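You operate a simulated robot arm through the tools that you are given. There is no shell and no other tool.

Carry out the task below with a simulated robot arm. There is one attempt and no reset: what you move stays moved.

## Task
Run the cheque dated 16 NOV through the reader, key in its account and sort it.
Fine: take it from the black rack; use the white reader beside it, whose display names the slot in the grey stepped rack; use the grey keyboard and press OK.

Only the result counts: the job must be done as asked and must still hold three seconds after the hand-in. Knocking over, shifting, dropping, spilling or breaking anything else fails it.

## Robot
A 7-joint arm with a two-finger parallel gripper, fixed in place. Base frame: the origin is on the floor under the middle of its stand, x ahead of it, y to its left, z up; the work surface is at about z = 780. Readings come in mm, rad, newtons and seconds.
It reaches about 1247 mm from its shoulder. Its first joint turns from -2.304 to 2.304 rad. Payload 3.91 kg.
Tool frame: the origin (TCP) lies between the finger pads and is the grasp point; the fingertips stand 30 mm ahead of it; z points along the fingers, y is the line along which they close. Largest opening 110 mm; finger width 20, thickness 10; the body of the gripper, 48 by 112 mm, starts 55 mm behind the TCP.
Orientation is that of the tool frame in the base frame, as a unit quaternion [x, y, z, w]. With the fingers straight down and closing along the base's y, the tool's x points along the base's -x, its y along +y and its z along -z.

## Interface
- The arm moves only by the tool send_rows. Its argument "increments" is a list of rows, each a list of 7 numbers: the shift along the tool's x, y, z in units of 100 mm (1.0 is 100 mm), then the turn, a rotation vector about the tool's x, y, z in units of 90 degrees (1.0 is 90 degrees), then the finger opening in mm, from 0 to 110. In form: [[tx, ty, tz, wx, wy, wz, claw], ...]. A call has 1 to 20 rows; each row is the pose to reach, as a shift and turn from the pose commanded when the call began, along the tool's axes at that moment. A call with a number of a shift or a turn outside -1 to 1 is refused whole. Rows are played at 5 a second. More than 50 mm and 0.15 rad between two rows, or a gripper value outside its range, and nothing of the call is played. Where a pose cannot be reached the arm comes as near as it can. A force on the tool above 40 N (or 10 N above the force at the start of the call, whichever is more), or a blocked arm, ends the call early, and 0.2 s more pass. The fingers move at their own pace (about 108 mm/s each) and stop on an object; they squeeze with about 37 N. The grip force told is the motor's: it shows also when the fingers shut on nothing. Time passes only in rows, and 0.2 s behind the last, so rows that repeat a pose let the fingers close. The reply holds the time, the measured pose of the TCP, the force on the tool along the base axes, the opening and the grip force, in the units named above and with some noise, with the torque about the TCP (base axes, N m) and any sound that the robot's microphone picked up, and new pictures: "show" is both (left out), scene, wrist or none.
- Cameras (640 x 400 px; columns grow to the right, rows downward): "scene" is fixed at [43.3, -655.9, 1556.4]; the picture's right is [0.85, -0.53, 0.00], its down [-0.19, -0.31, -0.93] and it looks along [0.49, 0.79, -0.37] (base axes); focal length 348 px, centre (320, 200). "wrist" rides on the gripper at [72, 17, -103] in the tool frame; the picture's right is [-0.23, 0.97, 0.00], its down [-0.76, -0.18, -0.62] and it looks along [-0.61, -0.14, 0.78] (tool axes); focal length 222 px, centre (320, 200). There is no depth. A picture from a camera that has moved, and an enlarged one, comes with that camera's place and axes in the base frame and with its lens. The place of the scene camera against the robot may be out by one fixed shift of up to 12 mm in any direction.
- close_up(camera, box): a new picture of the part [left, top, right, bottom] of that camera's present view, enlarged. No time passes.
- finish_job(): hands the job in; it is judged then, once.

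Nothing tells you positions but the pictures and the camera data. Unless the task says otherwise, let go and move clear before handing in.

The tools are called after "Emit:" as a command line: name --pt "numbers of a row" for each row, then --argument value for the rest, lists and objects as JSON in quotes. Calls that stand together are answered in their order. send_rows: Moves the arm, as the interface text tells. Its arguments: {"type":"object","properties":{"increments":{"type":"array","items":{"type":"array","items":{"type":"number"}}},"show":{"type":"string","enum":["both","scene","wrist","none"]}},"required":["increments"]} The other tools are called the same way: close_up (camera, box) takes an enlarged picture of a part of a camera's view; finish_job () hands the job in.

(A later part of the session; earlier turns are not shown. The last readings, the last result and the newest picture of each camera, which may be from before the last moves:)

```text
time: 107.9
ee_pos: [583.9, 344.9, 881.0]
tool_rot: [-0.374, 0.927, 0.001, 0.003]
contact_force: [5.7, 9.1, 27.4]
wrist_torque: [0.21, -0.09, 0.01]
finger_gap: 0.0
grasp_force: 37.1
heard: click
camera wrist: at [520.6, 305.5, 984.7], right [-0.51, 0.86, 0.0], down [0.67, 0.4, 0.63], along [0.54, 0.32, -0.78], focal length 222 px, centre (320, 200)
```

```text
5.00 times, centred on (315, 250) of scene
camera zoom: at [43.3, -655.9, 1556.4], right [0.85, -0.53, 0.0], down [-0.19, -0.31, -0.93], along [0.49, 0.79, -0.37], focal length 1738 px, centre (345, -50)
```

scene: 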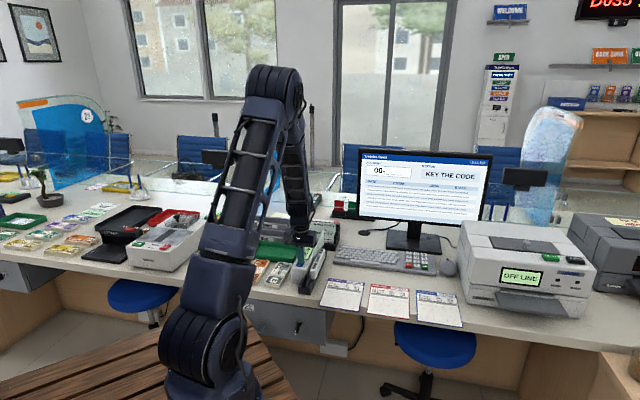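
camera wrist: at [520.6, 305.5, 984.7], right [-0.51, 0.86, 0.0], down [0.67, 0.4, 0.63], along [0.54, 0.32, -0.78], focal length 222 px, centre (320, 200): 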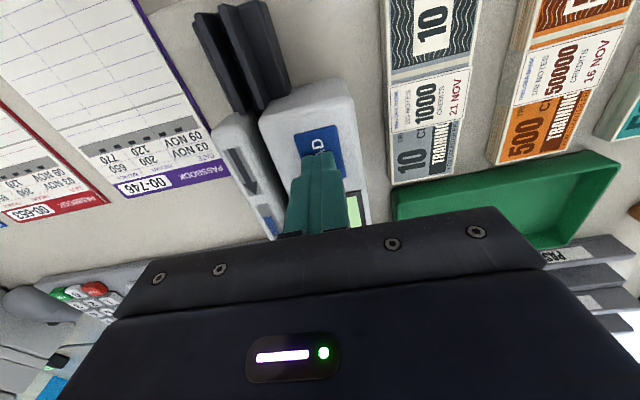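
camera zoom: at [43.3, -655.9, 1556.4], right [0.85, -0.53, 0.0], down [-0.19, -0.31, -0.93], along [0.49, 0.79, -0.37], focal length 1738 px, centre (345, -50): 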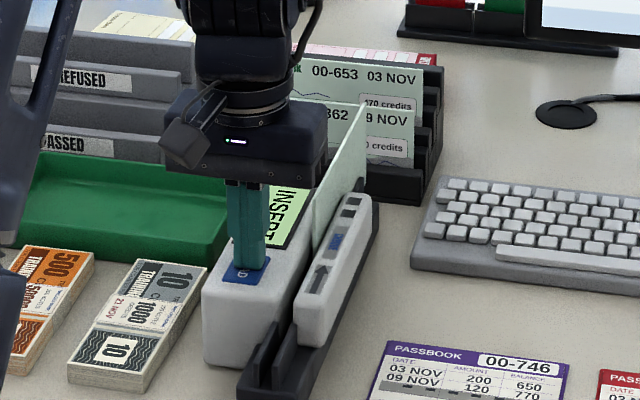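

Still INSERT even with READ held. Before going on I'll inspect the track's cross-section at the front end at high zoom, in case the slot is not what I think.

Emit:
close_up --camera "scene" --box '[290, 272, 312, 300]'

Emit:
close_up --camera "wrist" --box '[190, 0, 300, 130]'

Emit:
close_up --camera "scene" --box '[300, 228, 330, 268]'

```text
14.29 times, centred on (301, 286) of scene
camera zoom: at [43.3, -655.9, 1556.4], right [0.85, -0.53, 0.0], down [-0.19, -0.31, -0.93], along [0.49, 0.79, -0.37], focal length 4966 px, centre (591, -1029)
```

zoom: 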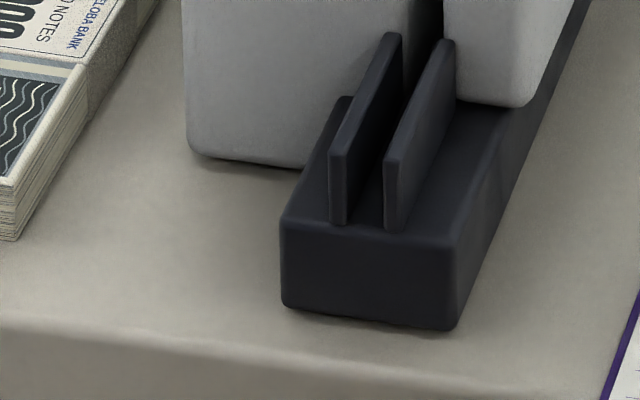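

```text
3.08 times, centred on (245, 65) of wrist
camera zoom: at [520.6, 305.5, 984.7], right [-0.51, 0.86, 0.0], down [0.67, 0.4, 0.63], along [0.54, 0.32, -0.78], focal length 684 px, centre (551, 615)
```

zoom: 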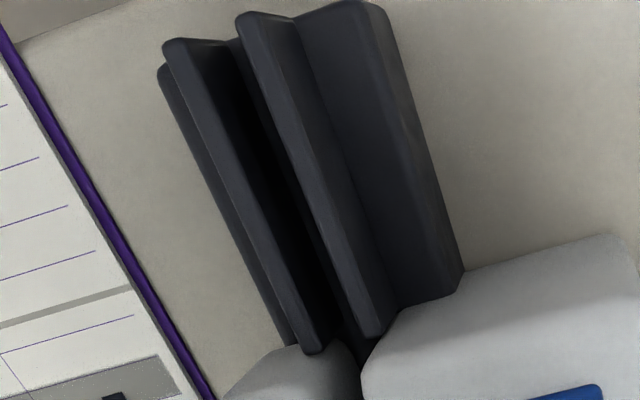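

```text
10.00 times, centred on (315, 248) of scene
camera zoom: at [43.3, -655.9, 1556.4], right [0.85, -0.53, 0.0], down [-0.19, -0.31, -0.93], along [0.49, 0.79, -0.37], focal length 3476 px, centre (370, -280)
```

zoom: 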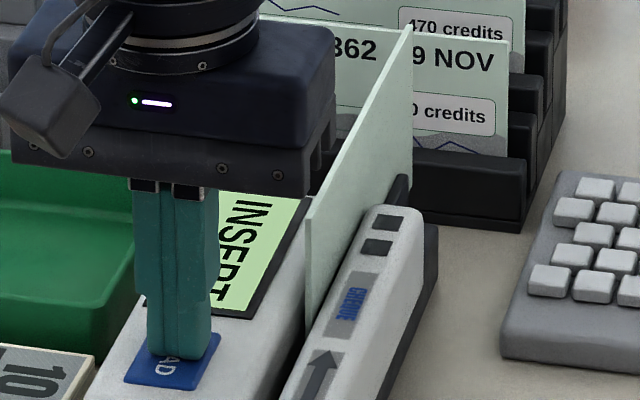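

The track is a plain channel between two plates, so the cheque has been sitting correctly. With the face toward the right guide, my one pass ended only about 65 mm past the middle, so I'll flip the cheque back and make a full-length pass that way. I'm lifting off and turning the wrist.

Emit:
send_rows --pt "0 0 -0.1 0 0 0 0" --pt "0 0 -0.5 0 0 0 0" --pt "0 0 -0.9 0 0 0 0" --pt "0 0 -1.0 0 0 0.083 0" --pt "0 0 -1.0 0 0 0.167 0" --pt "0 0 -1.0 0 0 0.25 0" --pt "0 0 -1.0 0 0 0.333 0" --pt "0 0 -1.0 0 0 0.417 0" --pt "0 0 -1.0 0 0 0.5 0" --pt "0 0 -1.0 0 0 0.583 0" --pt "0 0 -1.0 0 0 0.667 0" --pt "0 0 -1.0 0 0 0.75 0" --pt "0 0 -1.0 0 0 0.833 0" --pt "0 0 -1.0 0 0 0.917 0" --pt "0 0 -1.0 0 0 1.0 0" --show "none"

Emit:
send_rows --pt "0 0 0 0 0 0.083 12" --pt "0 0 0 0 0 0.167 12" --pt "0 0 0 0 0 0.25 12" --pt "0 0 0 0 0 0.333 12" --pt "0 0 0 0 0 0.417 12" --pt "0 0 0 0 0 0.5 12" --pt "0 0 0 0 0 0.583 30" --pt "0 0 0 0 0 0.667 30" --pt "0 0 0 0 0 0.75 30" --pt "0 0 0 0 0 0.833 30" --pt "0 0 0 0 0 0.917 30" --pt "0 0 0 0 0 1.0 30" --pt "0 0 0 0 0 1.0 30" --show "both"

Emit:
close_up --camera "scene" --box '[280, 210, 350, 290]'

```text
time: 111.1
ee_pos: [582.9, 344.6, 980.8]
tool_rot: [0.391, 0.92, 0.003, 0.001]
contact_force: [0.0, 0.1, 0.3]
wrist_torque: [0.01, -0.02, -0.01]
finger_gap: 0.0
grasp_force: 36.8
```

```text
time: 113.9
ee_pos: [583.7, 343.9, 981.7]
tool_rot: [0.927, 0.374, 0.002, -0.001]
contact_force: [0.1, 0.7, 0.1]
wrist_torque: [-0.01, 0.01, 0.04]
finger_gap: 30.2
grasp_force: 0.1
camera wrist: at [648.5, 381.2, 1085.0], right [0.51, -0.86, 0.0], down [-0.67, -0.4, 0.62], along [-0.53, -0.32, -0.79], focal length 222 px, centre (320, 200)
```

scene: 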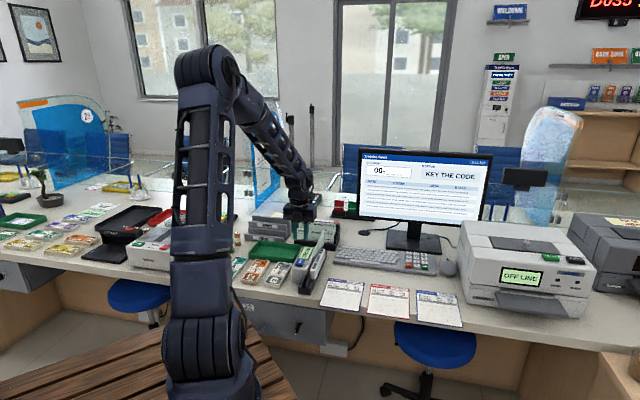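
wrist: 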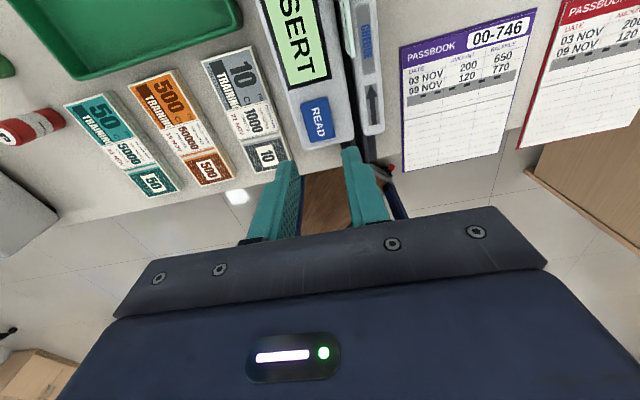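

```text
5.00 times, centred on (315, 250) of scene
camera zoom: at [43.3, -655.9, 1556.4], right [0.85, -0.53, 0.0], down [-0.19, -0.31, -0.93], along [0.49, 0.79, -0.37], focal length 1738 px, centre (345, -50)
```

zoom: 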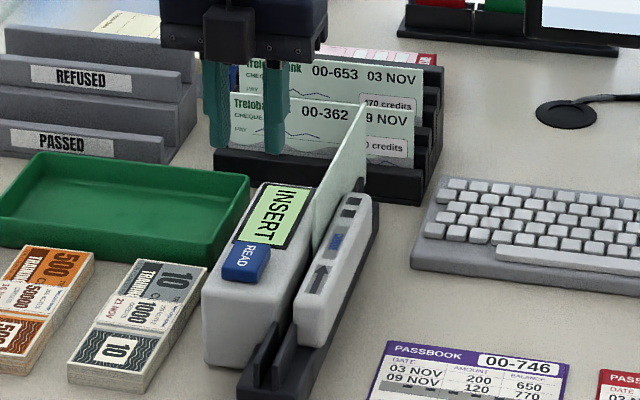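

The cheque still stands in the track. I'm moving over its middle with the wrist in the flipped orientation.

Emit:
send_rows --pt "0.35 0.1 0 0 0 0 30" --pt "0.7 0.2 0 0 0 0 30" --show "none"

Emit:
send_rows --pt "0.3 0.09 0 0 0 0 30" --pt "0.618 0.177 0.1 0 0 0 30" --pt "0.618 0.177 0.4 0 0 0 30" --pt "0.618 0.177 0.5 0 0 0 30" --pt "0.618 0.177 0.5 0 0 0 30" --show "wrist"

Emit:
close_up --camera "wrist" --box '[260, 0, 390, 220]'

```text
time: 114.5
ee_pos: [647.9, 380.0, 980.0]
tool_rot: [0.927, 0.375, 0.002, -0.001]
contact_force: [0.3, 1.4, 0.2]
wrist_torque: [-0.03, -0.01, 0.04]
finger_gap: 29.7
grasp_force: 0.1
```

```text
time: 115.7
ee_pos: [704.3, 409.3, 930.1]
tool_rot: [0.927, 0.374, 0.002, 0.0]
contact_force: [0.7, 0.8, 0.3]
wrist_torque: [-0.04, -0.02, -0.03]
finger_gap: 30.3
grasp_force: 0.0
camera wrist: at [770.1, 446.1, 1034.8], right [0.51, -0.86, 0.0], down [-0.67, -0.4, 0.62], along [-0.53, -0.32, -0.79], focal length 222 px, centre (320, 200)
```

wrist: 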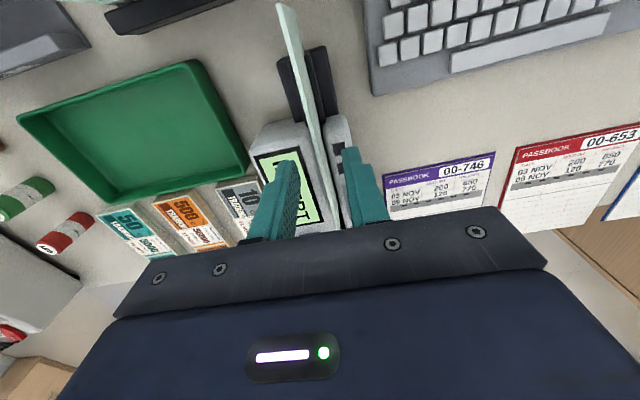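

```text
1.82 times, centred on (325, 110) of wrist
camera zoom: at [770.1, 446.1, 1034.8], right [0.51, -0.86, 0.0], down [-0.67, -0.4, 0.62], along [-0.53, -0.32, -0.79], focal length 404 px, centre (311, 364)
```

zoom: 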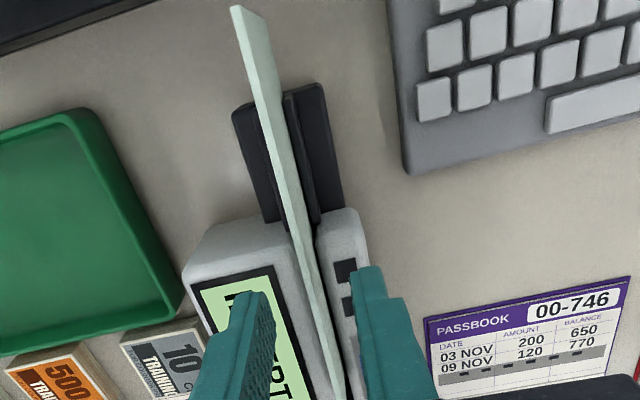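

The far end is at about w=872, so its middle is under the gripper. I'm shifting 3 mm, lowering and gripping at the middle.

Emit:
send_rows --pt "0 0.03 0.1 0 0 0 24" --pt "0 0.03 0.25 0 0 0 24" --pt "0 0.03 0.36 0 0 0 24" --pt "0 0.03 0.36 0 0 0 12" --pt "0 0.03 0.36 0 0 0 0" --pt "0 0.03 0.36 0 0 0 0" --pt "0 0.03 0.36 0 0 0 0" --show "wrist"

Emit:
close_up --camera "wrist" --box '[260, 0, 390, 220]'

```text
time: 117.3
ee_pos: [706.7, 408.2, 896.4]
tool_rot: [0.927, 0.375, 0.002, -0.001]
contact_force: [-11.5, 11.4, -0.5]
wrist_torque: [0.56, 0.54, 0.05]
finger_gap: 0.1
grasp_force: 37.0
camera wrist: at [771.3, 444.5, 999.3], right [0.51, -0.86, 0.0], down [-0.67, -0.4, 0.62], along [-0.53, -0.32, -0.79], focal length 222 px, centre (320, 200)
```

wrist: 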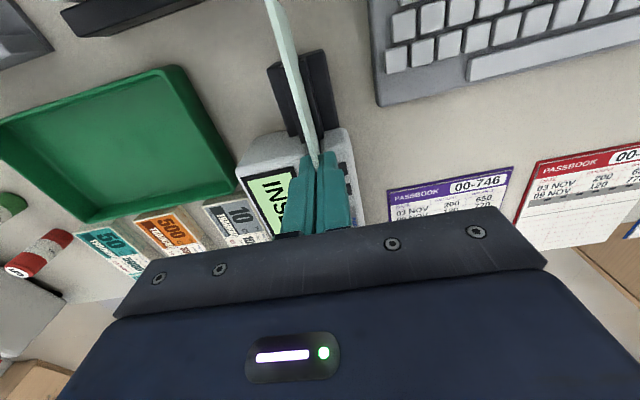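

```text
1.82 times, centred on (325, 110) of wrist
camera zoom: at [771.3, 444.5, 999.3], right [0.51, -0.86, 0.0], down [-0.67, -0.4, 0.62], along [-0.53, -0.32, -0.79], focal length 404 px, centre (311, 364)
```

zoom: 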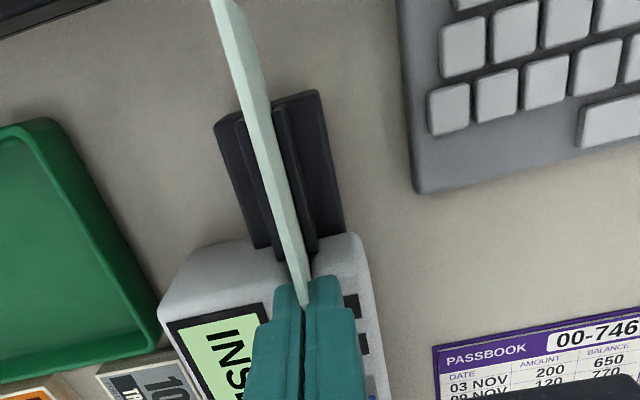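

The grip is good but the cheque is pressed sideways against the rail with about 16 N. I'm easing back 1.5 mm and lifting straight out.

Emit:
send_rows --pt "0 -0.018 0 0 0 0 0" --pt "0 -0.018 -0.15 0 0 0 0" --pt "0 -0.018 -0.4 0 0 0 0" --pt "0 -0.018 -0.7 0 0 0 0" --pt "0 -0.018 -0.95 0 0 0 0" --pt "-0.4 -0.02 -0.95 0 0 0 0" --pt "-0.8 -0.04 -0.95 0 0 0 0" --pt "-1.0 -0.06 -0.95 0 0 0 0" --pt "-1.0 -0.06 -0.95 0 0 0 0" --show "both"

Emit:
close_up --camera "scene" --box '[270, 190, 350, 290]'

```text
time: 119.3
ee_pos: [629.5, 340.5, 989.3]
tool_rot: [0.927, 0.375, 0.003, -0.001]
contact_force: [0.2, 0.8, 0.5]
wrist_torque: [-0.04, 0.0, -0.02]
finger_gap: 0.2
grasp_force: 36.4
camera wrist: at [695.6, 378.3, 1094.2], right [0.51, -0.86, 0.0], down [-0.67, -0.4, 0.62], along [-0.53, -0.32, -0.79], focal length 222 px, centre (320, 200)
```

scene: 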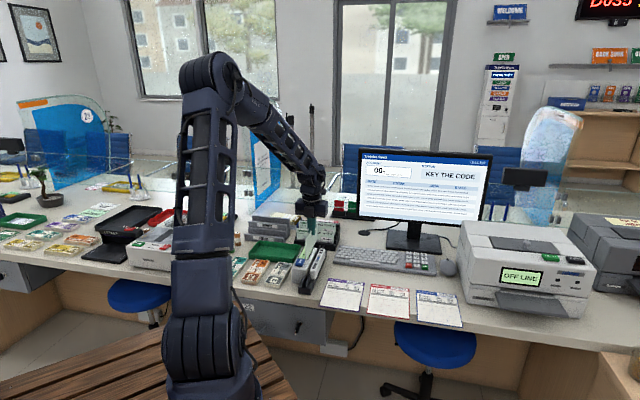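
wrist: 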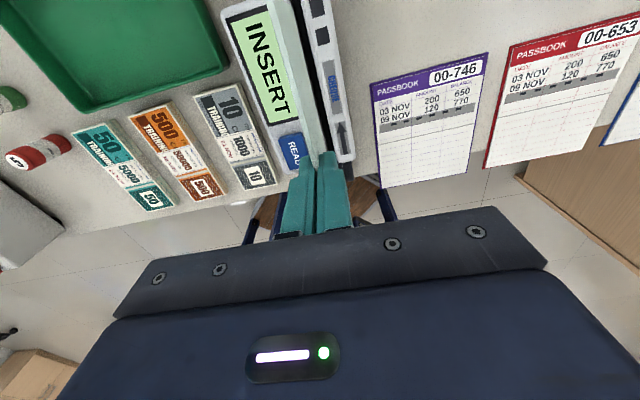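

```text
4.00 times, centred on (310, 240) of scene
camera zoom: at [43.3, -655.9, 1556.4], right [0.85, -0.53, 0.0], down [-0.19, -0.31, -0.93], along [0.49, 0.79, -0.37], focal length 1390 px, centre (360, 40)
```

zoom: 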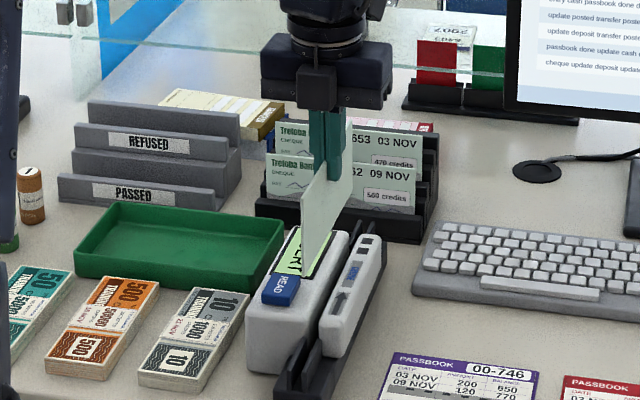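

I'm turning the cheque 180° back while moving toward the front.

Emit:
send_rows --pt "-0.1 0 0 0 0 -0.083 0" --pt "-0.2 0 0 0 0 -0.167 0" --pt "-0.3 0 0 0 0 -0.25 0" --pt "-0.4 0 0 0 0 -0.333 0" --pt "-0.5 0 0 0 0 -0.417 0" --pt "-0.6 0 0 0 0 -0.5 0" --pt "-0.7 0 0 0 0 -0.583 0" --pt "-0.8 0 0 0 0 -0.667 0" --pt "-0.9 0 0 0 0 -0.75 0" --pt "-0.95 0 0 0 0 -0.833 0" --pt "-0.95 0 0 0 0 -0.917 0" --pt "-0.95 0 0 0 0 -1.0 0" --show "none"

Emit:
send_rows --pt "0 0 0 0 0 -0.083 0" --pt "0 0 0 0 0 -0.167 0" --pt "0 0 0 0 0 -0.25 0" --pt "0 0 0 0 0 -0.333 0" --pt "0 0 0 0 0 -0.417 0" --pt "0 0 0 0 0 -0.5 0" --pt "0 0 0 0 0 -0.583 0" --pt "0 0 0 0 0 -0.667 0" --pt "0 0 0 0 0 -0.75 0" --pt "0 0 0 0 0 -0.833 0" --pt "0 0 0 0 0 -0.917 0" --pt "0 0 0 0 0 -1.0 0" --pt "0 0 0 0 0 -1.0 0" --show "wrist"

Emit:
send_rows --pt "0.35 0 0 0 0 0 0" --pt "0.7 0 0 0 0 0 0" --pt "1.0 0 0 0 0 0 0" --pt "1.0 0 0 0 0 0 0" --show "both"

Emit:
close_up --camera "scene" --box '[270, 200, 350, 300]'

Emit:
close_up --camera "wrist" --box '[250, 0, 390, 220]'

```text
time: 121.9
ee_pos: [561.6, 276.9, 991.6]
tool_rot: [0.389, 0.921, 0.003, 0.001]
contact_force: [-0.4, -0.5, 0.0]
wrist_torque: [-0.01, 0.0, 0.0]
finger_gap: 0.1
grasp_force: 36.6
```

```text
time: 124.7
ee_pos: [563.4, 276.2, 988.1]
tool_rot: [-0.376, 0.927, 0.001, 0.003]
contact_force: [0.3, -0.1, -1.1]
wrist_torque: [0.02, 0.01, 0.02]
finger_gap: 0.1
grasp_force: 37.3
camera wrist: at [499.3, 236.1, 1092.8], right [-0.51, 0.86, 0.0], down [0.67, 0.4, 0.63], along [0.54, 0.32, -0.78], focal length 222 px, centre (320, 200)
```

wrist: 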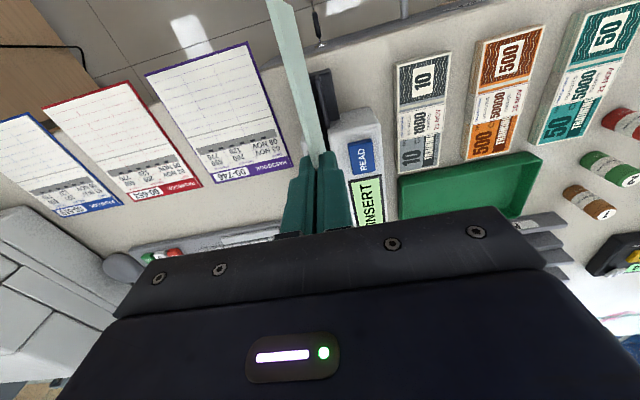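

```text
time: 125.7
ee_pos: [489.2, 207.3, 990.1]
tool_rot: [-0.375, 0.927, 0.001, 0.002]
contact_force: [-1.0, 0.8, -0.5]
wrist_torque: [-0.04, -0.02, -0.01]
finger_gap: 0.3
grasp_force: 36.9
camera wrist: at [427.0, 166.5, 1092.7], right [-0.51, 0.86, 0.0], down [0.67, 0.4, 0.63], along [0.54, 0.32, -0.78], focal length 222 px, centre (320, 200)
```

scene: 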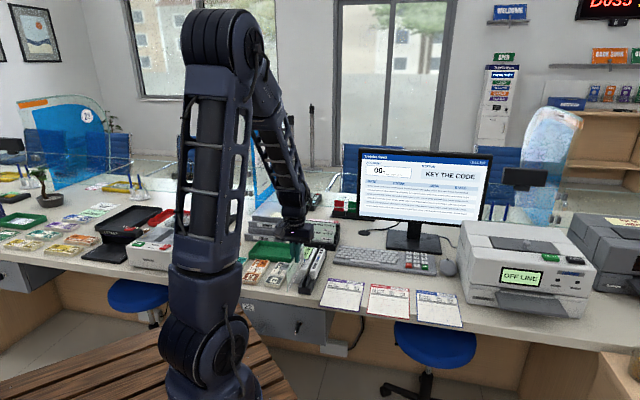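
wrist: 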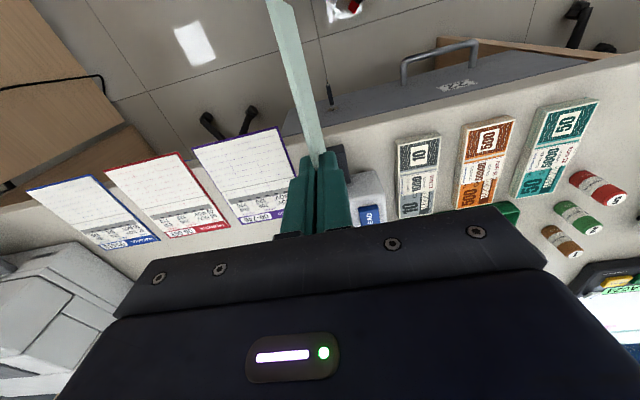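

```text
4.00 times, centred on (310, 250) of scene
camera zoom: at [43.3, -655.9, 1556.4], right [0.85, -0.53, 0.0], down [-0.19, -0.31, -0.93], along [0.49, 0.79, -0.37], focal length 1390 px, centre (360, 0)
```

zoom: 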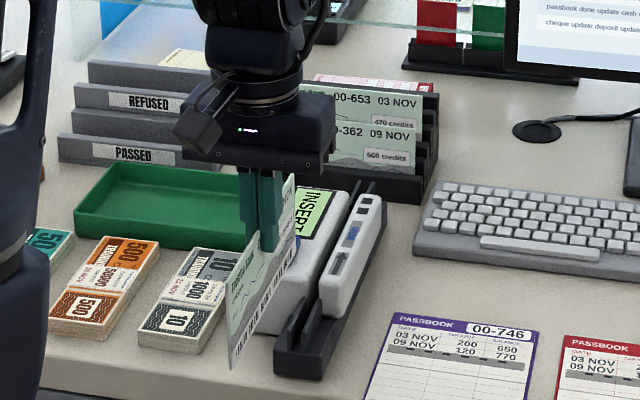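

```text
1.82 times, centred on (320, 110) of wrist
camera zoom: at [427.0, 166.5, 1092.7], right [-0.51, 0.86, 0.0], down [0.67, 0.4, 0.63], along [0.54, 0.32, -0.78], focal length 404 px, centre (320, 364)
```

zoom: 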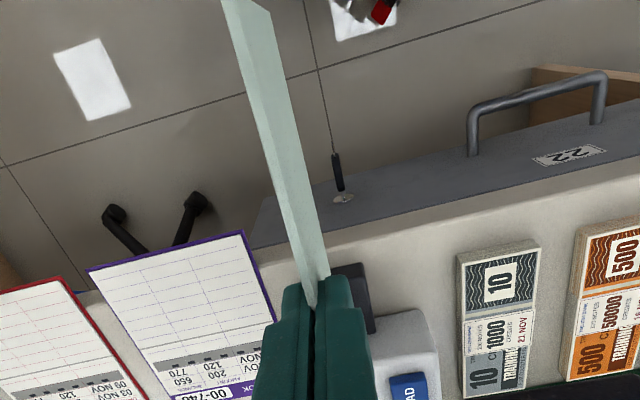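

The printed face is toward the right guide again. I'm aligning with the entrance and lowering to the track floor.

Emit:
send_rows --pt "0.07 -0.02 0.2 0 0 0 0" --pt "0.14 -0.04 0.45 0 0 0 0" --pt "0.14 -0.04 0.65 0 0 0 0" --pt "0.14 -0.04 0.65 0 0 0 0" --show "scene"

Emit:
close_up --camera "scene" --box '[270, 220, 350, 310]'

```text
time: 126.7
ee_pos: [484.2, 193.0, 923.6]
tool_rot: [-0.375, 0.927, 0.001, 0.003]
contact_force: [-0.4, 0.6, 0.1]
wrist_torque: [-0.02, -0.02, 0.02]
finger_gap: 0.2
grasp_force: 37.3
```

scene: 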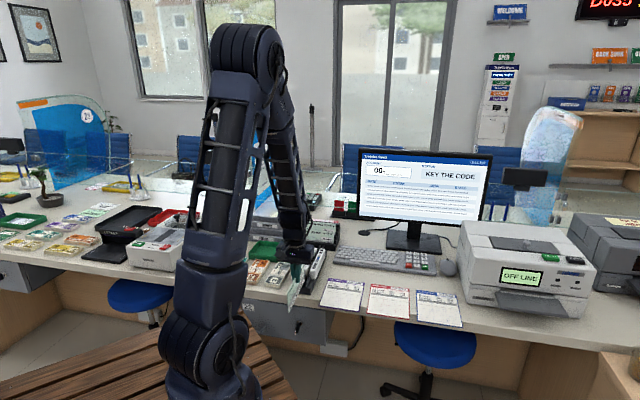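

```text
4.44 times, centred on (310, 265) of scene
camera zoom: at [43.3, -655.9, 1556.4], right [0.85, -0.53, 0.0], down [-0.19, -0.31, -0.93], along [0.49, 0.79, -0.37], focal length 1545 px, centre (364, -89)
```

zoom: 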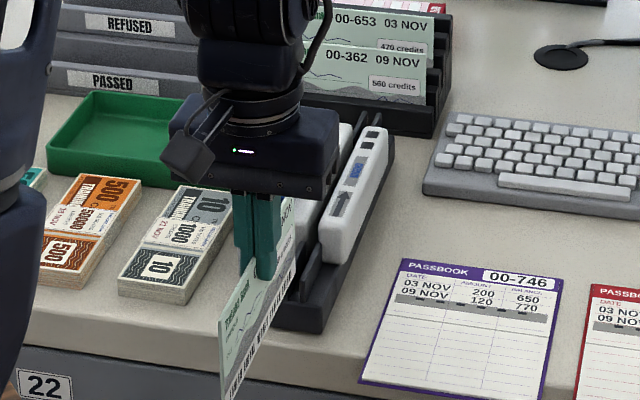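

I'm shifting 2 mm left and lowering until light floor contact.

Emit:
send_rows --pt "0 0.02 0.1 0 0 0 0" --pt "0 0.02 0.2 0 0 0 0" --pt "0 0.02 0.25 0 0 0 0" --pt "0 0.02 0.27 0 0 0 0" --pt "0 0.02 0.27 0 0 0 0" --show "scene"

Emit:
close_up --camera "scene" --box '[270, 220, 350, 310]'

```text
time: 127.9
ee_pos: [482.0, 196.5, 897.5]
tool_rot: [-0.374, 0.927, 0.001, 0.002]
contact_force: [0.4, 0.4, -0.1]
wrist_torque: [0.02, -0.03, 0.0]
finger_gap: 0.1
grasp_force: 37.4
```

scene: 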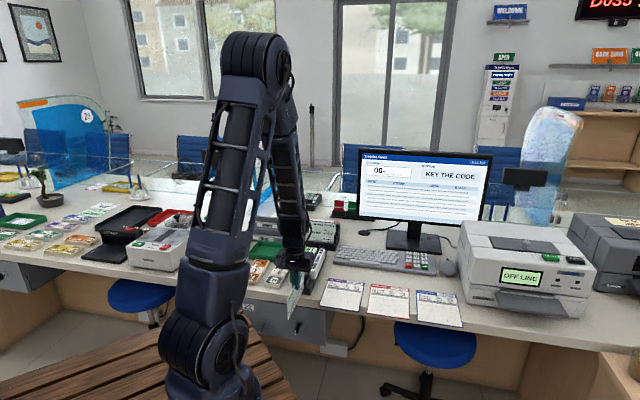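

```text
4.44 times, centred on (310, 265) of scene
camera zoom: at [43.3, -655.9, 1556.4], right [0.85, -0.53, 0.0], down [-0.19, -0.31, -0.93], along [0.49, 0.79, -0.37], focal length 1545 px, centre (364, -89)
```

zoom: 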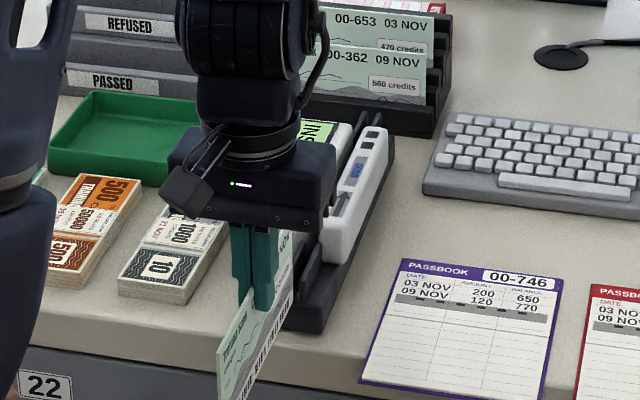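

I'm entering the track 30 mm and settling onto the floor.

Emit:
send_rows --pt "-0.02 -0.012 0 0 0 0 0" --pt "-0.15 -0.012 0 0 0 0 0" --pt "-0.3 -0.012 0.01 0 0 0 0" --pt "-0.3 -0.012 0.02 0 0 0 0" --pt "-0.3 -0.012 0.025 0 0 0 0" --show "none"

```text
time: 129.1
ee_pos: [504.6, 214.8, 893.9]
tool_rot: [-0.375, 0.927, 0.002, 0.002]
contact_force: [-0.2, 0.1, 1.2]
wrist_torque: [0.03, -0.02, 0.02]
finger_gap: 0.4
grasp_force: 37.1
```

Just touching the floor. I'm running it through in one brisk pass to the far end.

Emit:
send_rows --pt "-0.33 0 0 0 0 0 0" --pt "-0.67 0 0 0 0 0 0" --pt "-1.0 0 0 0 0 0 0" --show "none"

Emit:
send_rows --pt "-0.33 0 0 0 0 0 0" --pt "-0.67 0 0 0 0 0 0" --pt "-1.0 0 0 0 0 0 0" --show "none"

Emit:
send_rows --pt "-0.33 0 0 0 0 0 0" --pt "-0.67 0 0 0 0 0 0" --pt "-0.93 0 0 0 0 0 0" --pt "-0.93 0 0 0 0 0 0" --show "both"

Emit:
close_up --camera "scene" --box '[280, 210, 350, 290]'

```text
time: 129.9
ee_pos: [577.5, 284.7, 895.1]
tool_rot: [-0.375, 0.927, 0.001, 0.002]
contact_force: [-3.9, -3.8, 11.4]
wrist_torque: [-0.39, 0.41, -0.01]
finger_gap: 0.2
grasp_force: 36.7
```

```text
time: 130.7
ee_pos: [649.5, 354.1, 896.9]
tool_rot: [-0.375, 0.927, 0.001, 0.003]
contact_force: [-1.1, 0.1, 0.4]
wrist_torque: [0.03, 0.03, 0.04]
finger_gap: 0.2
grasp_force: 37.4
```

```text
time: 131.7
ee_pos: [715.7, 419.9, 896.6]
tool_rot: [-0.374, 0.927, 0.001, 0.002]
contact_force: [-1.6, 1.6, 0.0]
wrist_torque: [0.1, 0.13, 0.06]
finger_gap: 0.3
grasp_force: 36.8
camera wrist: at [653.3, 380.3, 999.7], right [-0.51, 0.86, 0.0], down [0.67, 0.4, 0.63], along [0.54, 0.32, -0.78], focal length 222 px, centre (320, 200)
```

scene: 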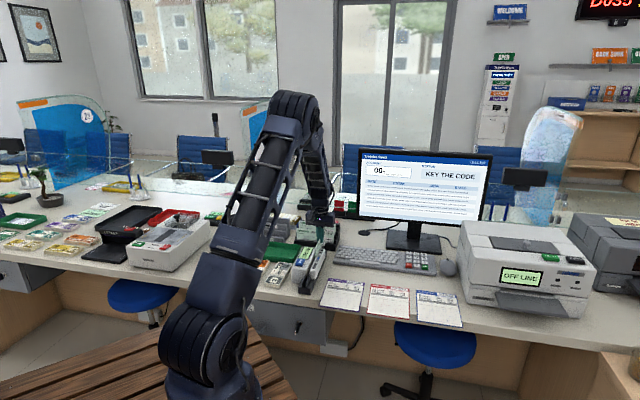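
wrist: 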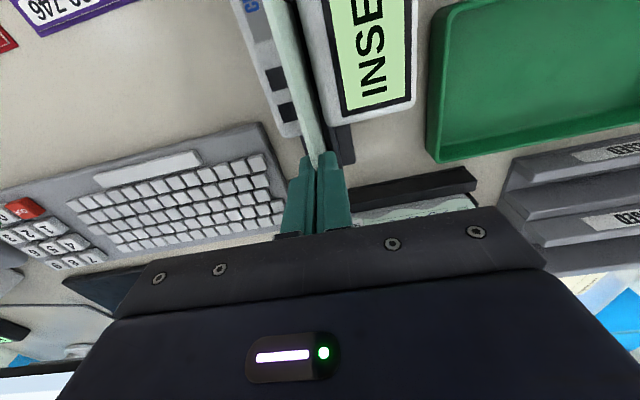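

```text
5.00 times, centred on (315, 250) of scene
camera zoom: at [43.3, -655.9, 1556.4], right [0.85, -0.53, 0.0], down [-0.19, -0.31, -0.93], along [0.49, 0.79, -0.37], focal length 1738 px, centre (345, -50)
```

zoom: 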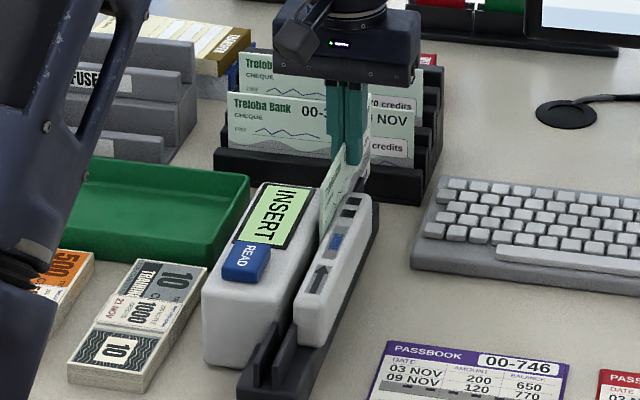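

The display still reads INSERT after a full pass this way. I'll look around the desk for anything I've missed, such as another device near the rack or written instructions.

Emit:
close_up --camera "scene" --box '[70, 190, 260, 290]'

Emit:
close_up --camera "scene" --box '[440, 210, 640, 330]'

Emit:
close_up --camera "scene" --box '[290, 160, 400, 240]'

Emit:
close_up --camera "scene" --box '[350, 140, 500, 240]'

```text
3.37 times, centred on (165, 240) of scene
camera zoom: at [43.3, -655.9, 1556.4], right [0.85, -0.53, 0.0], down [-0.19, -0.31, -0.93], along [0.49, 0.79, -0.37], focal length 1171 px, centre (842, 65)
```

zoom: 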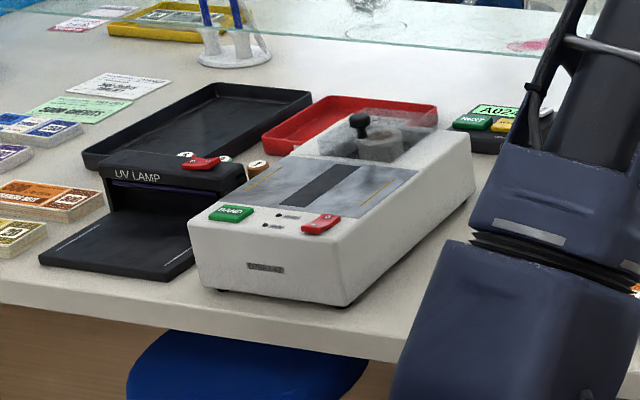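

```text
3.20 times, centred on (540, 270) of scene
camera zoom: at [43.3, -655.9, 1556.4], right [0.85, -0.53, 0.0], down [-0.19, -0.31, -0.93], along [0.49, 0.79, -0.37], focal length 1112 px, centre (-384, -24)
```

zoom: 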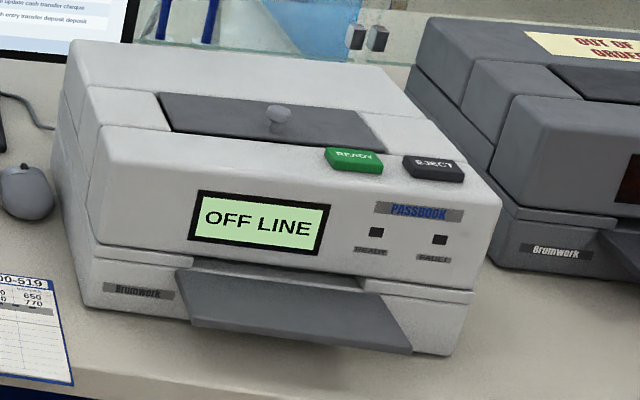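

```text
5.00 times, centred on (345, 200) of scene
camera zoom: at [43.3, -655.9, 1556.4], right [0.85, -0.53, 0.0], down [-0.19, -0.31, -0.93], along [0.49, 0.79, -0.37], focal length 1738 px, centre (195, 200)
```

zoom: 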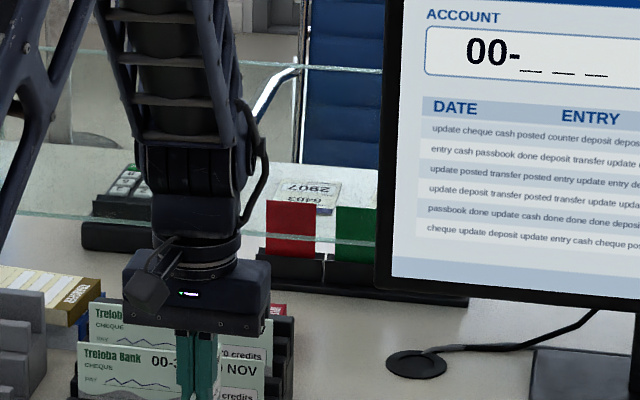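

```text
4.00 times, centred on (425, 190) of scene
camera zoom: at [43.3, -655.9, 1556.4], right [0.85, -0.53, 0.0], down [-0.19, -0.31, -0.93], along [0.49, 0.79, -0.37], focal length 1390 px, centre (-100, 240)
```

zoom: 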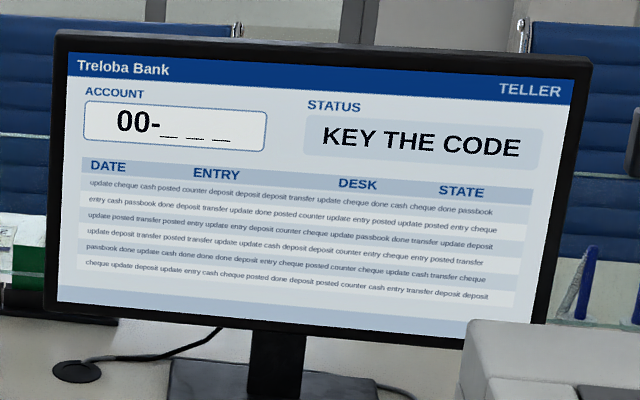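

The two small squares look like status lamps, as on the passbook printer, and neither lights. I'll test two more ideas together: READ with the cheque at the entry end, then a pass right after READ. I'm lifting out and carrying the cheque back to the entry.

Emit:
send_rows --pt "0 0 -0.2 0 0 0 0" --pt "0 0 -0.5 0 0 0 0" --pt "0 0 -0.75 0 0 0 0" --pt "0.35 0 -0.75 0 0 0 0" --pt "0.7 0 -0.75 0 0 0 0" --pt "1.0 0 -0.75 0 0 0 0" --show "none"

Emit:
send_rows --pt "0.4 0 0 0 0 0 0" --pt "0.85 0 0 0 0 0 0" --pt "0.85 0 0.35 0 0 0 0" --pt "0.85 0 0.35 0 0 0 0" --show "both"

Emit:
close_up --camera "wrist" --box '[250, 0, 390, 220]'

```text
time: 133.1
ee_pos: [643.6, 350.0, 971.1]
tool_rot: [-0.375, 0.927, 0.001, 0.003]
contact_force: [0.4, -0.2, -0.9]
wrist_torque: [0.01, 0.0, -0.02]
finger_gap: 0.2
grasp_force: 36.6
```

```text
time: 134.1
ee_pos: [582.7, 290.7, 935.6]
tool_rot: [-0.374, 0.927, 0.001, 0.002]
contact_force: [-0.2, -0.2, -0.7]
wrist_torque: [0.01, -0.02, -0.01]
finger_gap: 0.1
grasp_force: 37.5
camera wrist: at [519.2, 250.6, 1039.0], right [-0.51, 0.86, 0.0], down [0.67, 0.4, 0.63], along [0.54, 0.32, -0.78], focal length 222 px, centre (320, 200)
```

scene: 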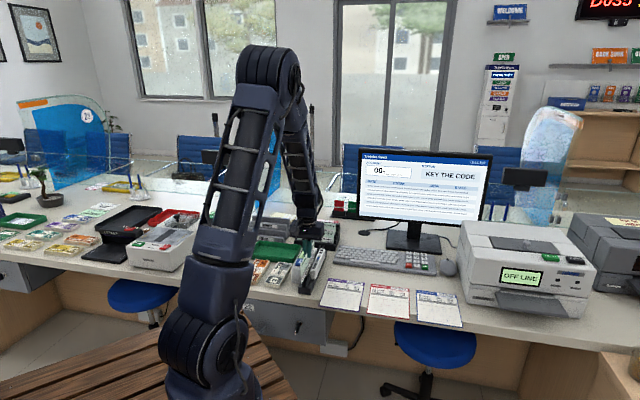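
wrist: 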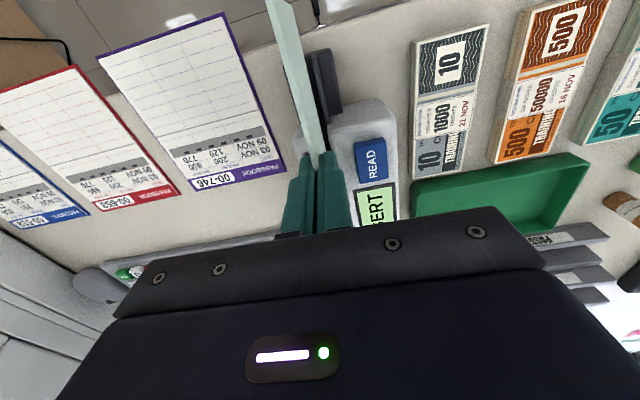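

```text
1.82 times, centred on (320, 110) of wrist
camera zoom: at [519.2, 250.6, 1039.0], right [-0.51, 0.86, 0.0], down [0.67, 0.4, 0.63], along [0.54, 0.32, -0.78], focal length 404 px, centre (320, 364)
```

zoom: 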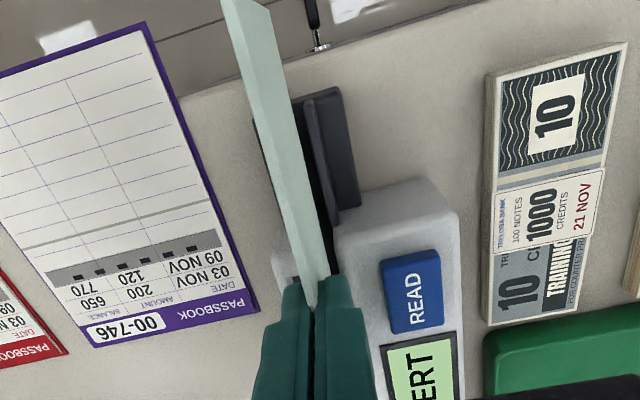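

Aligned over the slot. I'm lowering to the floor, releasing, rising, and pressing READ with the cheque at the entry end.

Emit:
send_rows --pt "0 0 0.1 0 0 0 0" --pt "0 0 0.2 0 0 0 0" --pt "0 0 0.3 0 0 0 0" --pt "0 0 0.38 0 0 0 0" --pt "0 0 0.4 0 0 0 0" --pt "0 0 0.41 0 0 0 0" --pt "0 0 0.41 0 0 0 4" --pt "0 0 0.41 0 0 0 12" --pt "0 0 0.41 0 0 0 12" --show "both"

Emit:
close_up --camera "scene" --box '[270, 220, 350, 310]'

```text
time: 136.1
ee_pos: [582.8, 290.1, 893.3]
tool_rot: [-0.376, 0.927, 0.0, 0.002]
contact_force: [-0.1, 0.0, 0.4]
wrist_torque: [0.02, -0.01, -0.02]
finger_gap: 11.7
grasp_force: 0.2
camera wrist: at [519.1, 250.6, 997.3], right [-0.51, 0.86, 0.0], down [0.67, 0.4, 0.63], along [0.54, 0.32, -0.78], focal length 222 px, centre (320, 200)
```

scene: 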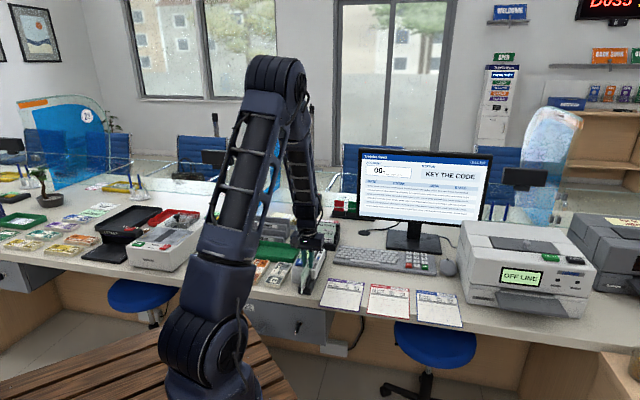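
wrist: 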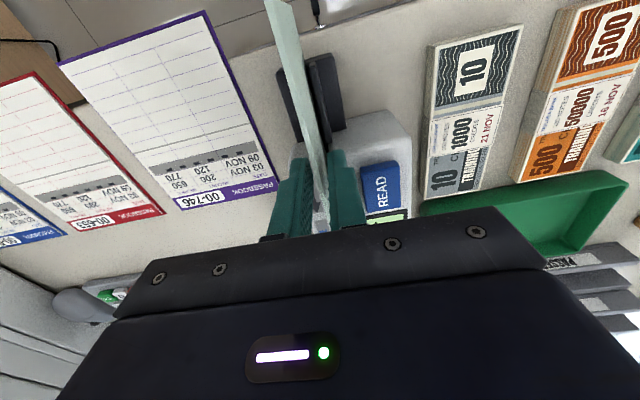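

```text
4.44 times, centred on (310, 265) of scene
camera zoom: at [43.3, -655.9, 1556.4], right [0.85, -0.53, 0.0], down [-0.19, -0.31, -0.93], along [0.49, 0.79, -0.37], focal length 1545 px, centre (364, -89)
```

zoom: 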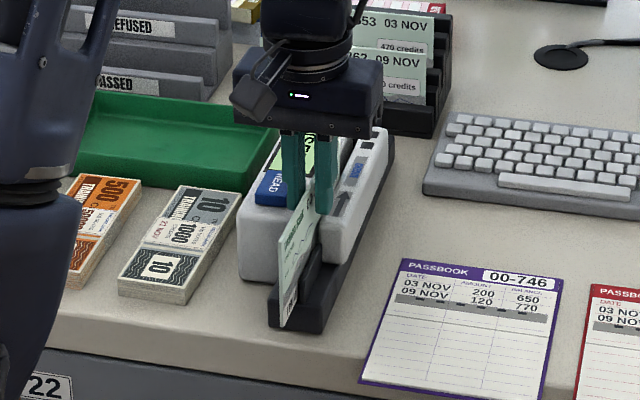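

The cheque stands at the entry end. Now over to READ and press.

Emit:
send_rows --pt "0 0 -0.2 0 0 0 12" --pt "0 0 -0.5 0 0 0 12" --pt "0 0 -0.77 0 0 0 12" --pt "-0.2 0.19 -0.77 0 0 0 0" --pt "-0.389 0.385 -0.77 0 0 0 0" --pt "-0.389 0.385 -0.5 0 0 0 0" --pt "-0.389 0.385 -0.2 0 0 0 0" --pt "-0.389 0.385 0.03 0 0 0 0" --pt "-0.389 0.385 0.07 0 0 0 0" --pt "-0.389 0.385 0.09 0 0 0 0" --pt "-0.389 0.385 0.105 0 0 0 0" --pt "-0.389 0.385 0.12 0 0 0 0" --pt "-0.389 0.385 0.12 0 0 0 0" --show "scene"

Emit:
close_up --camera "scene" --box '[270, 220, 350, 310]'

```text
time: 138.9
ee_pos: [584.7, 345.5, 884.2]
tool_rot: [-0.375, 0.927, 0.001, 0.003]
contact_force: [3.9, 1.8, 19.8]
wrist_torque: [0.04, -0.07, -0.01]
finger_gap: 0.2
grasp_force: 36.7
heard: click
```

scene: 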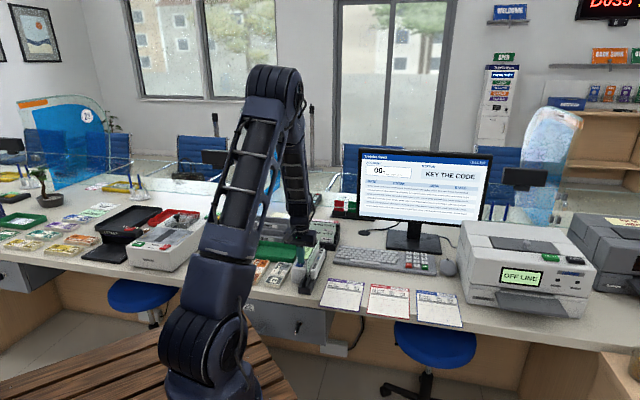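

```text
4.44 times, centred on (310, 265) of scene
camera zoom: at [43.3, -655.9, 1556.4], right [0.85, -0.53, 0.0], down [-0.19, -0.31, -0.93], along [0.49, 0.79, -0.37], focal length 1545 px, centre (364, -89)
```

zoom: 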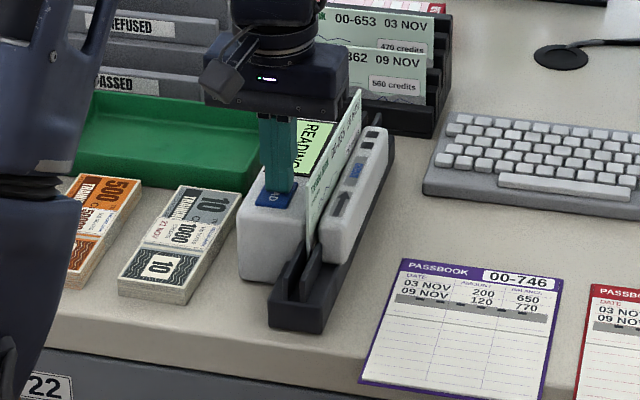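

That did it: with the cheque at the entry end the display shows READING, and the reader is feeding the cheque along by itself. I'm lifting off and waiting for the result.

Emit:
send_rows --pt "0 0 -0.2 0 0 0 0" --pt "0 0 -0.5 0 0 0 0" --pt "0 0 -0.9 0 0 0 0" --pt "0.3 0.3 -0.95 0 0 0 0" --pt "0.3 0.3 -0.95 0 0 0 0" --pt "0.3 0.3 -0.95 0 0 0 0" --pt "0.3 0.3 -0.95 0 0 0 0" --pt "0.3 0.3 -0.95 0 0 0 0" --show "both"

Emit:
close_up --camera "scene" --box '[270, 220, 350, 310]'

```text
time: 140.7
ee_pos: [540.1, 345.2, 976.7]
tool_rot: [-0.374, 0.927, 0.001, 0.003]
contact_force: [-0.1, 0.4, 1.3]
wrist_torque: [0.02, 0.01, 0.03]
finger_gap: 0.0
grasp_force: 36.6
camera wrist: at [477.1, 306.2, 1079.8], right [-0.51, 0.86, 0.0], down [0.67, 0.4, 0.63], along [0.54, 0.32, -0.78], focal length 222 px, centre (320, 200)
```

scene: 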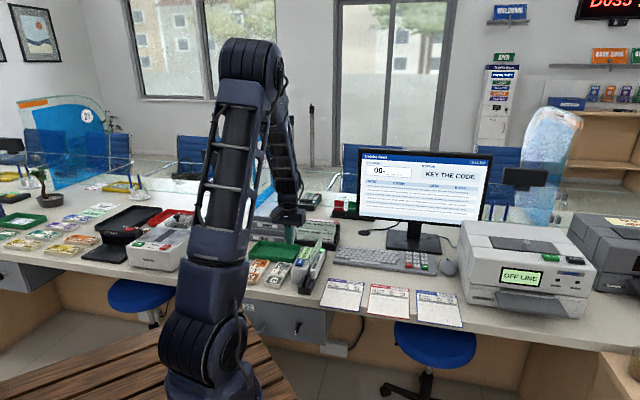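
wrist: 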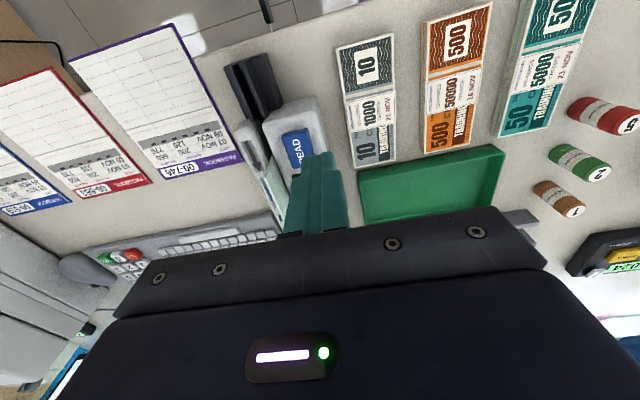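

```text
4.44 times, centred on (310, 265) of scene
camera zoom: at [43.3, -655.9, 1556.4], right [0.85, -0.53, 0.0], down [-0.19, -0.31, -0.93], along [0.49, 0.79, -0.37], focal length 1545 px, centre (364, -89)
```

zoom: 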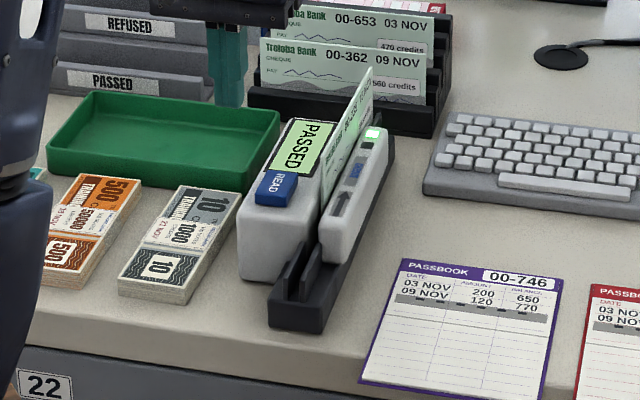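

The reader shows **PASSED** with a green lamp, so the cheque goes in the PASSED slot. It stands safely in the reader, so I'll key the account 2-3-5 first and move over to the keypad.

Emit:
send_rows --pt "-0.15 -0.31 0 0 0 0 0" --pt "-0.3 -0.62 0 0 0 0 0" --pt "-0.45 -0.93 0 0 0 0 0" --show "none"

Emit:
send_rows --pt "-0.15 -0.31 0 0 0 0 0" --pt "-0.3 -0.62 0 0 0 0 0" --pt "-0.45 -0.93 0 0 0 0 0" --show "none"

Emit:
send_rows --pt "-0.15 -0.31 0 0 0 0 0" --pt "-0.3 -0.62 0 0 0 0 0" --pt "-0.45 -0.93 0 0 0 0 0" --show "both"

```text
time: 141.5
ee_pos: [637.6, 309.8, 977.0]
tool_rot: [-0.376, 0.927, 0.0, 0.003]
contact_force: [-0.6, -0.1, 0.8]
wrist_torque: [-0.05, 0.01, -0.02]
finger_gap: 0.0
grasp_force: 36.5
```

```text
time: 142.3
ee_pos: [734.6, 275.5, 978.0]
tool_rot: [-0.375, 0.927, 0.001, 0.002]
contact_force: [-0.2, 0.7, 0.9]
wrist_torque: [-0.02, 0.01, 0.02]
finger_gap: 0.0
grasp_force: 37.6
```

```text
time: 143.1
ee_pos: [833.5, 240.3, 977.5]
tool_rot: [-0.375, 0.927, 0.0, 0.002]
contact_force: [-1.3, 0.8, 0.2]
wrist_torque: [-0.04, -0.02, -0.01]
finger_gap: 0.0
grasp_force: 36.3
camera wrist: at [769.6, 199.5, 1081.2], right [-0.51, 0.86, 0.0], down [0.67, 0.4, 0.63], along [0.54, 0.32, -0.78], focal length 222 px, centre (320, 200)
```

scene: 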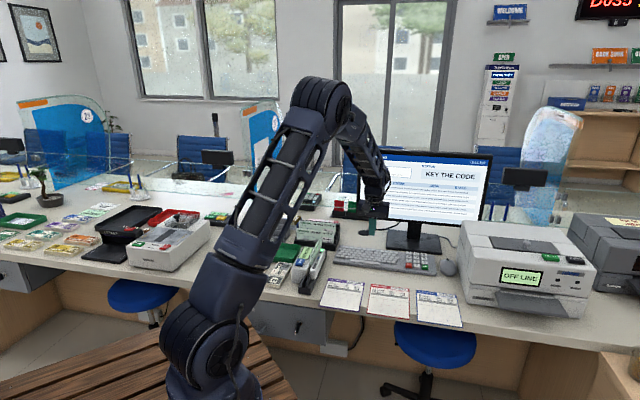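
wrist: 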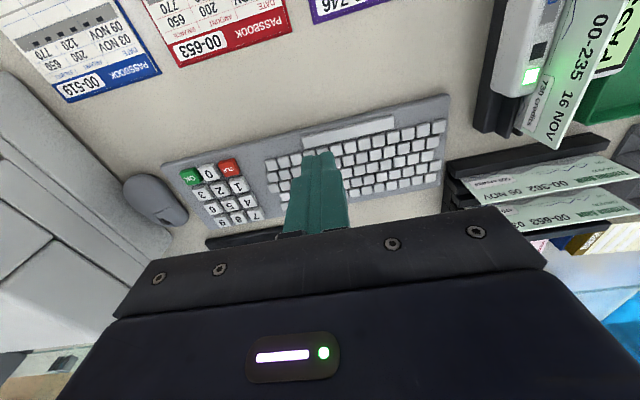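

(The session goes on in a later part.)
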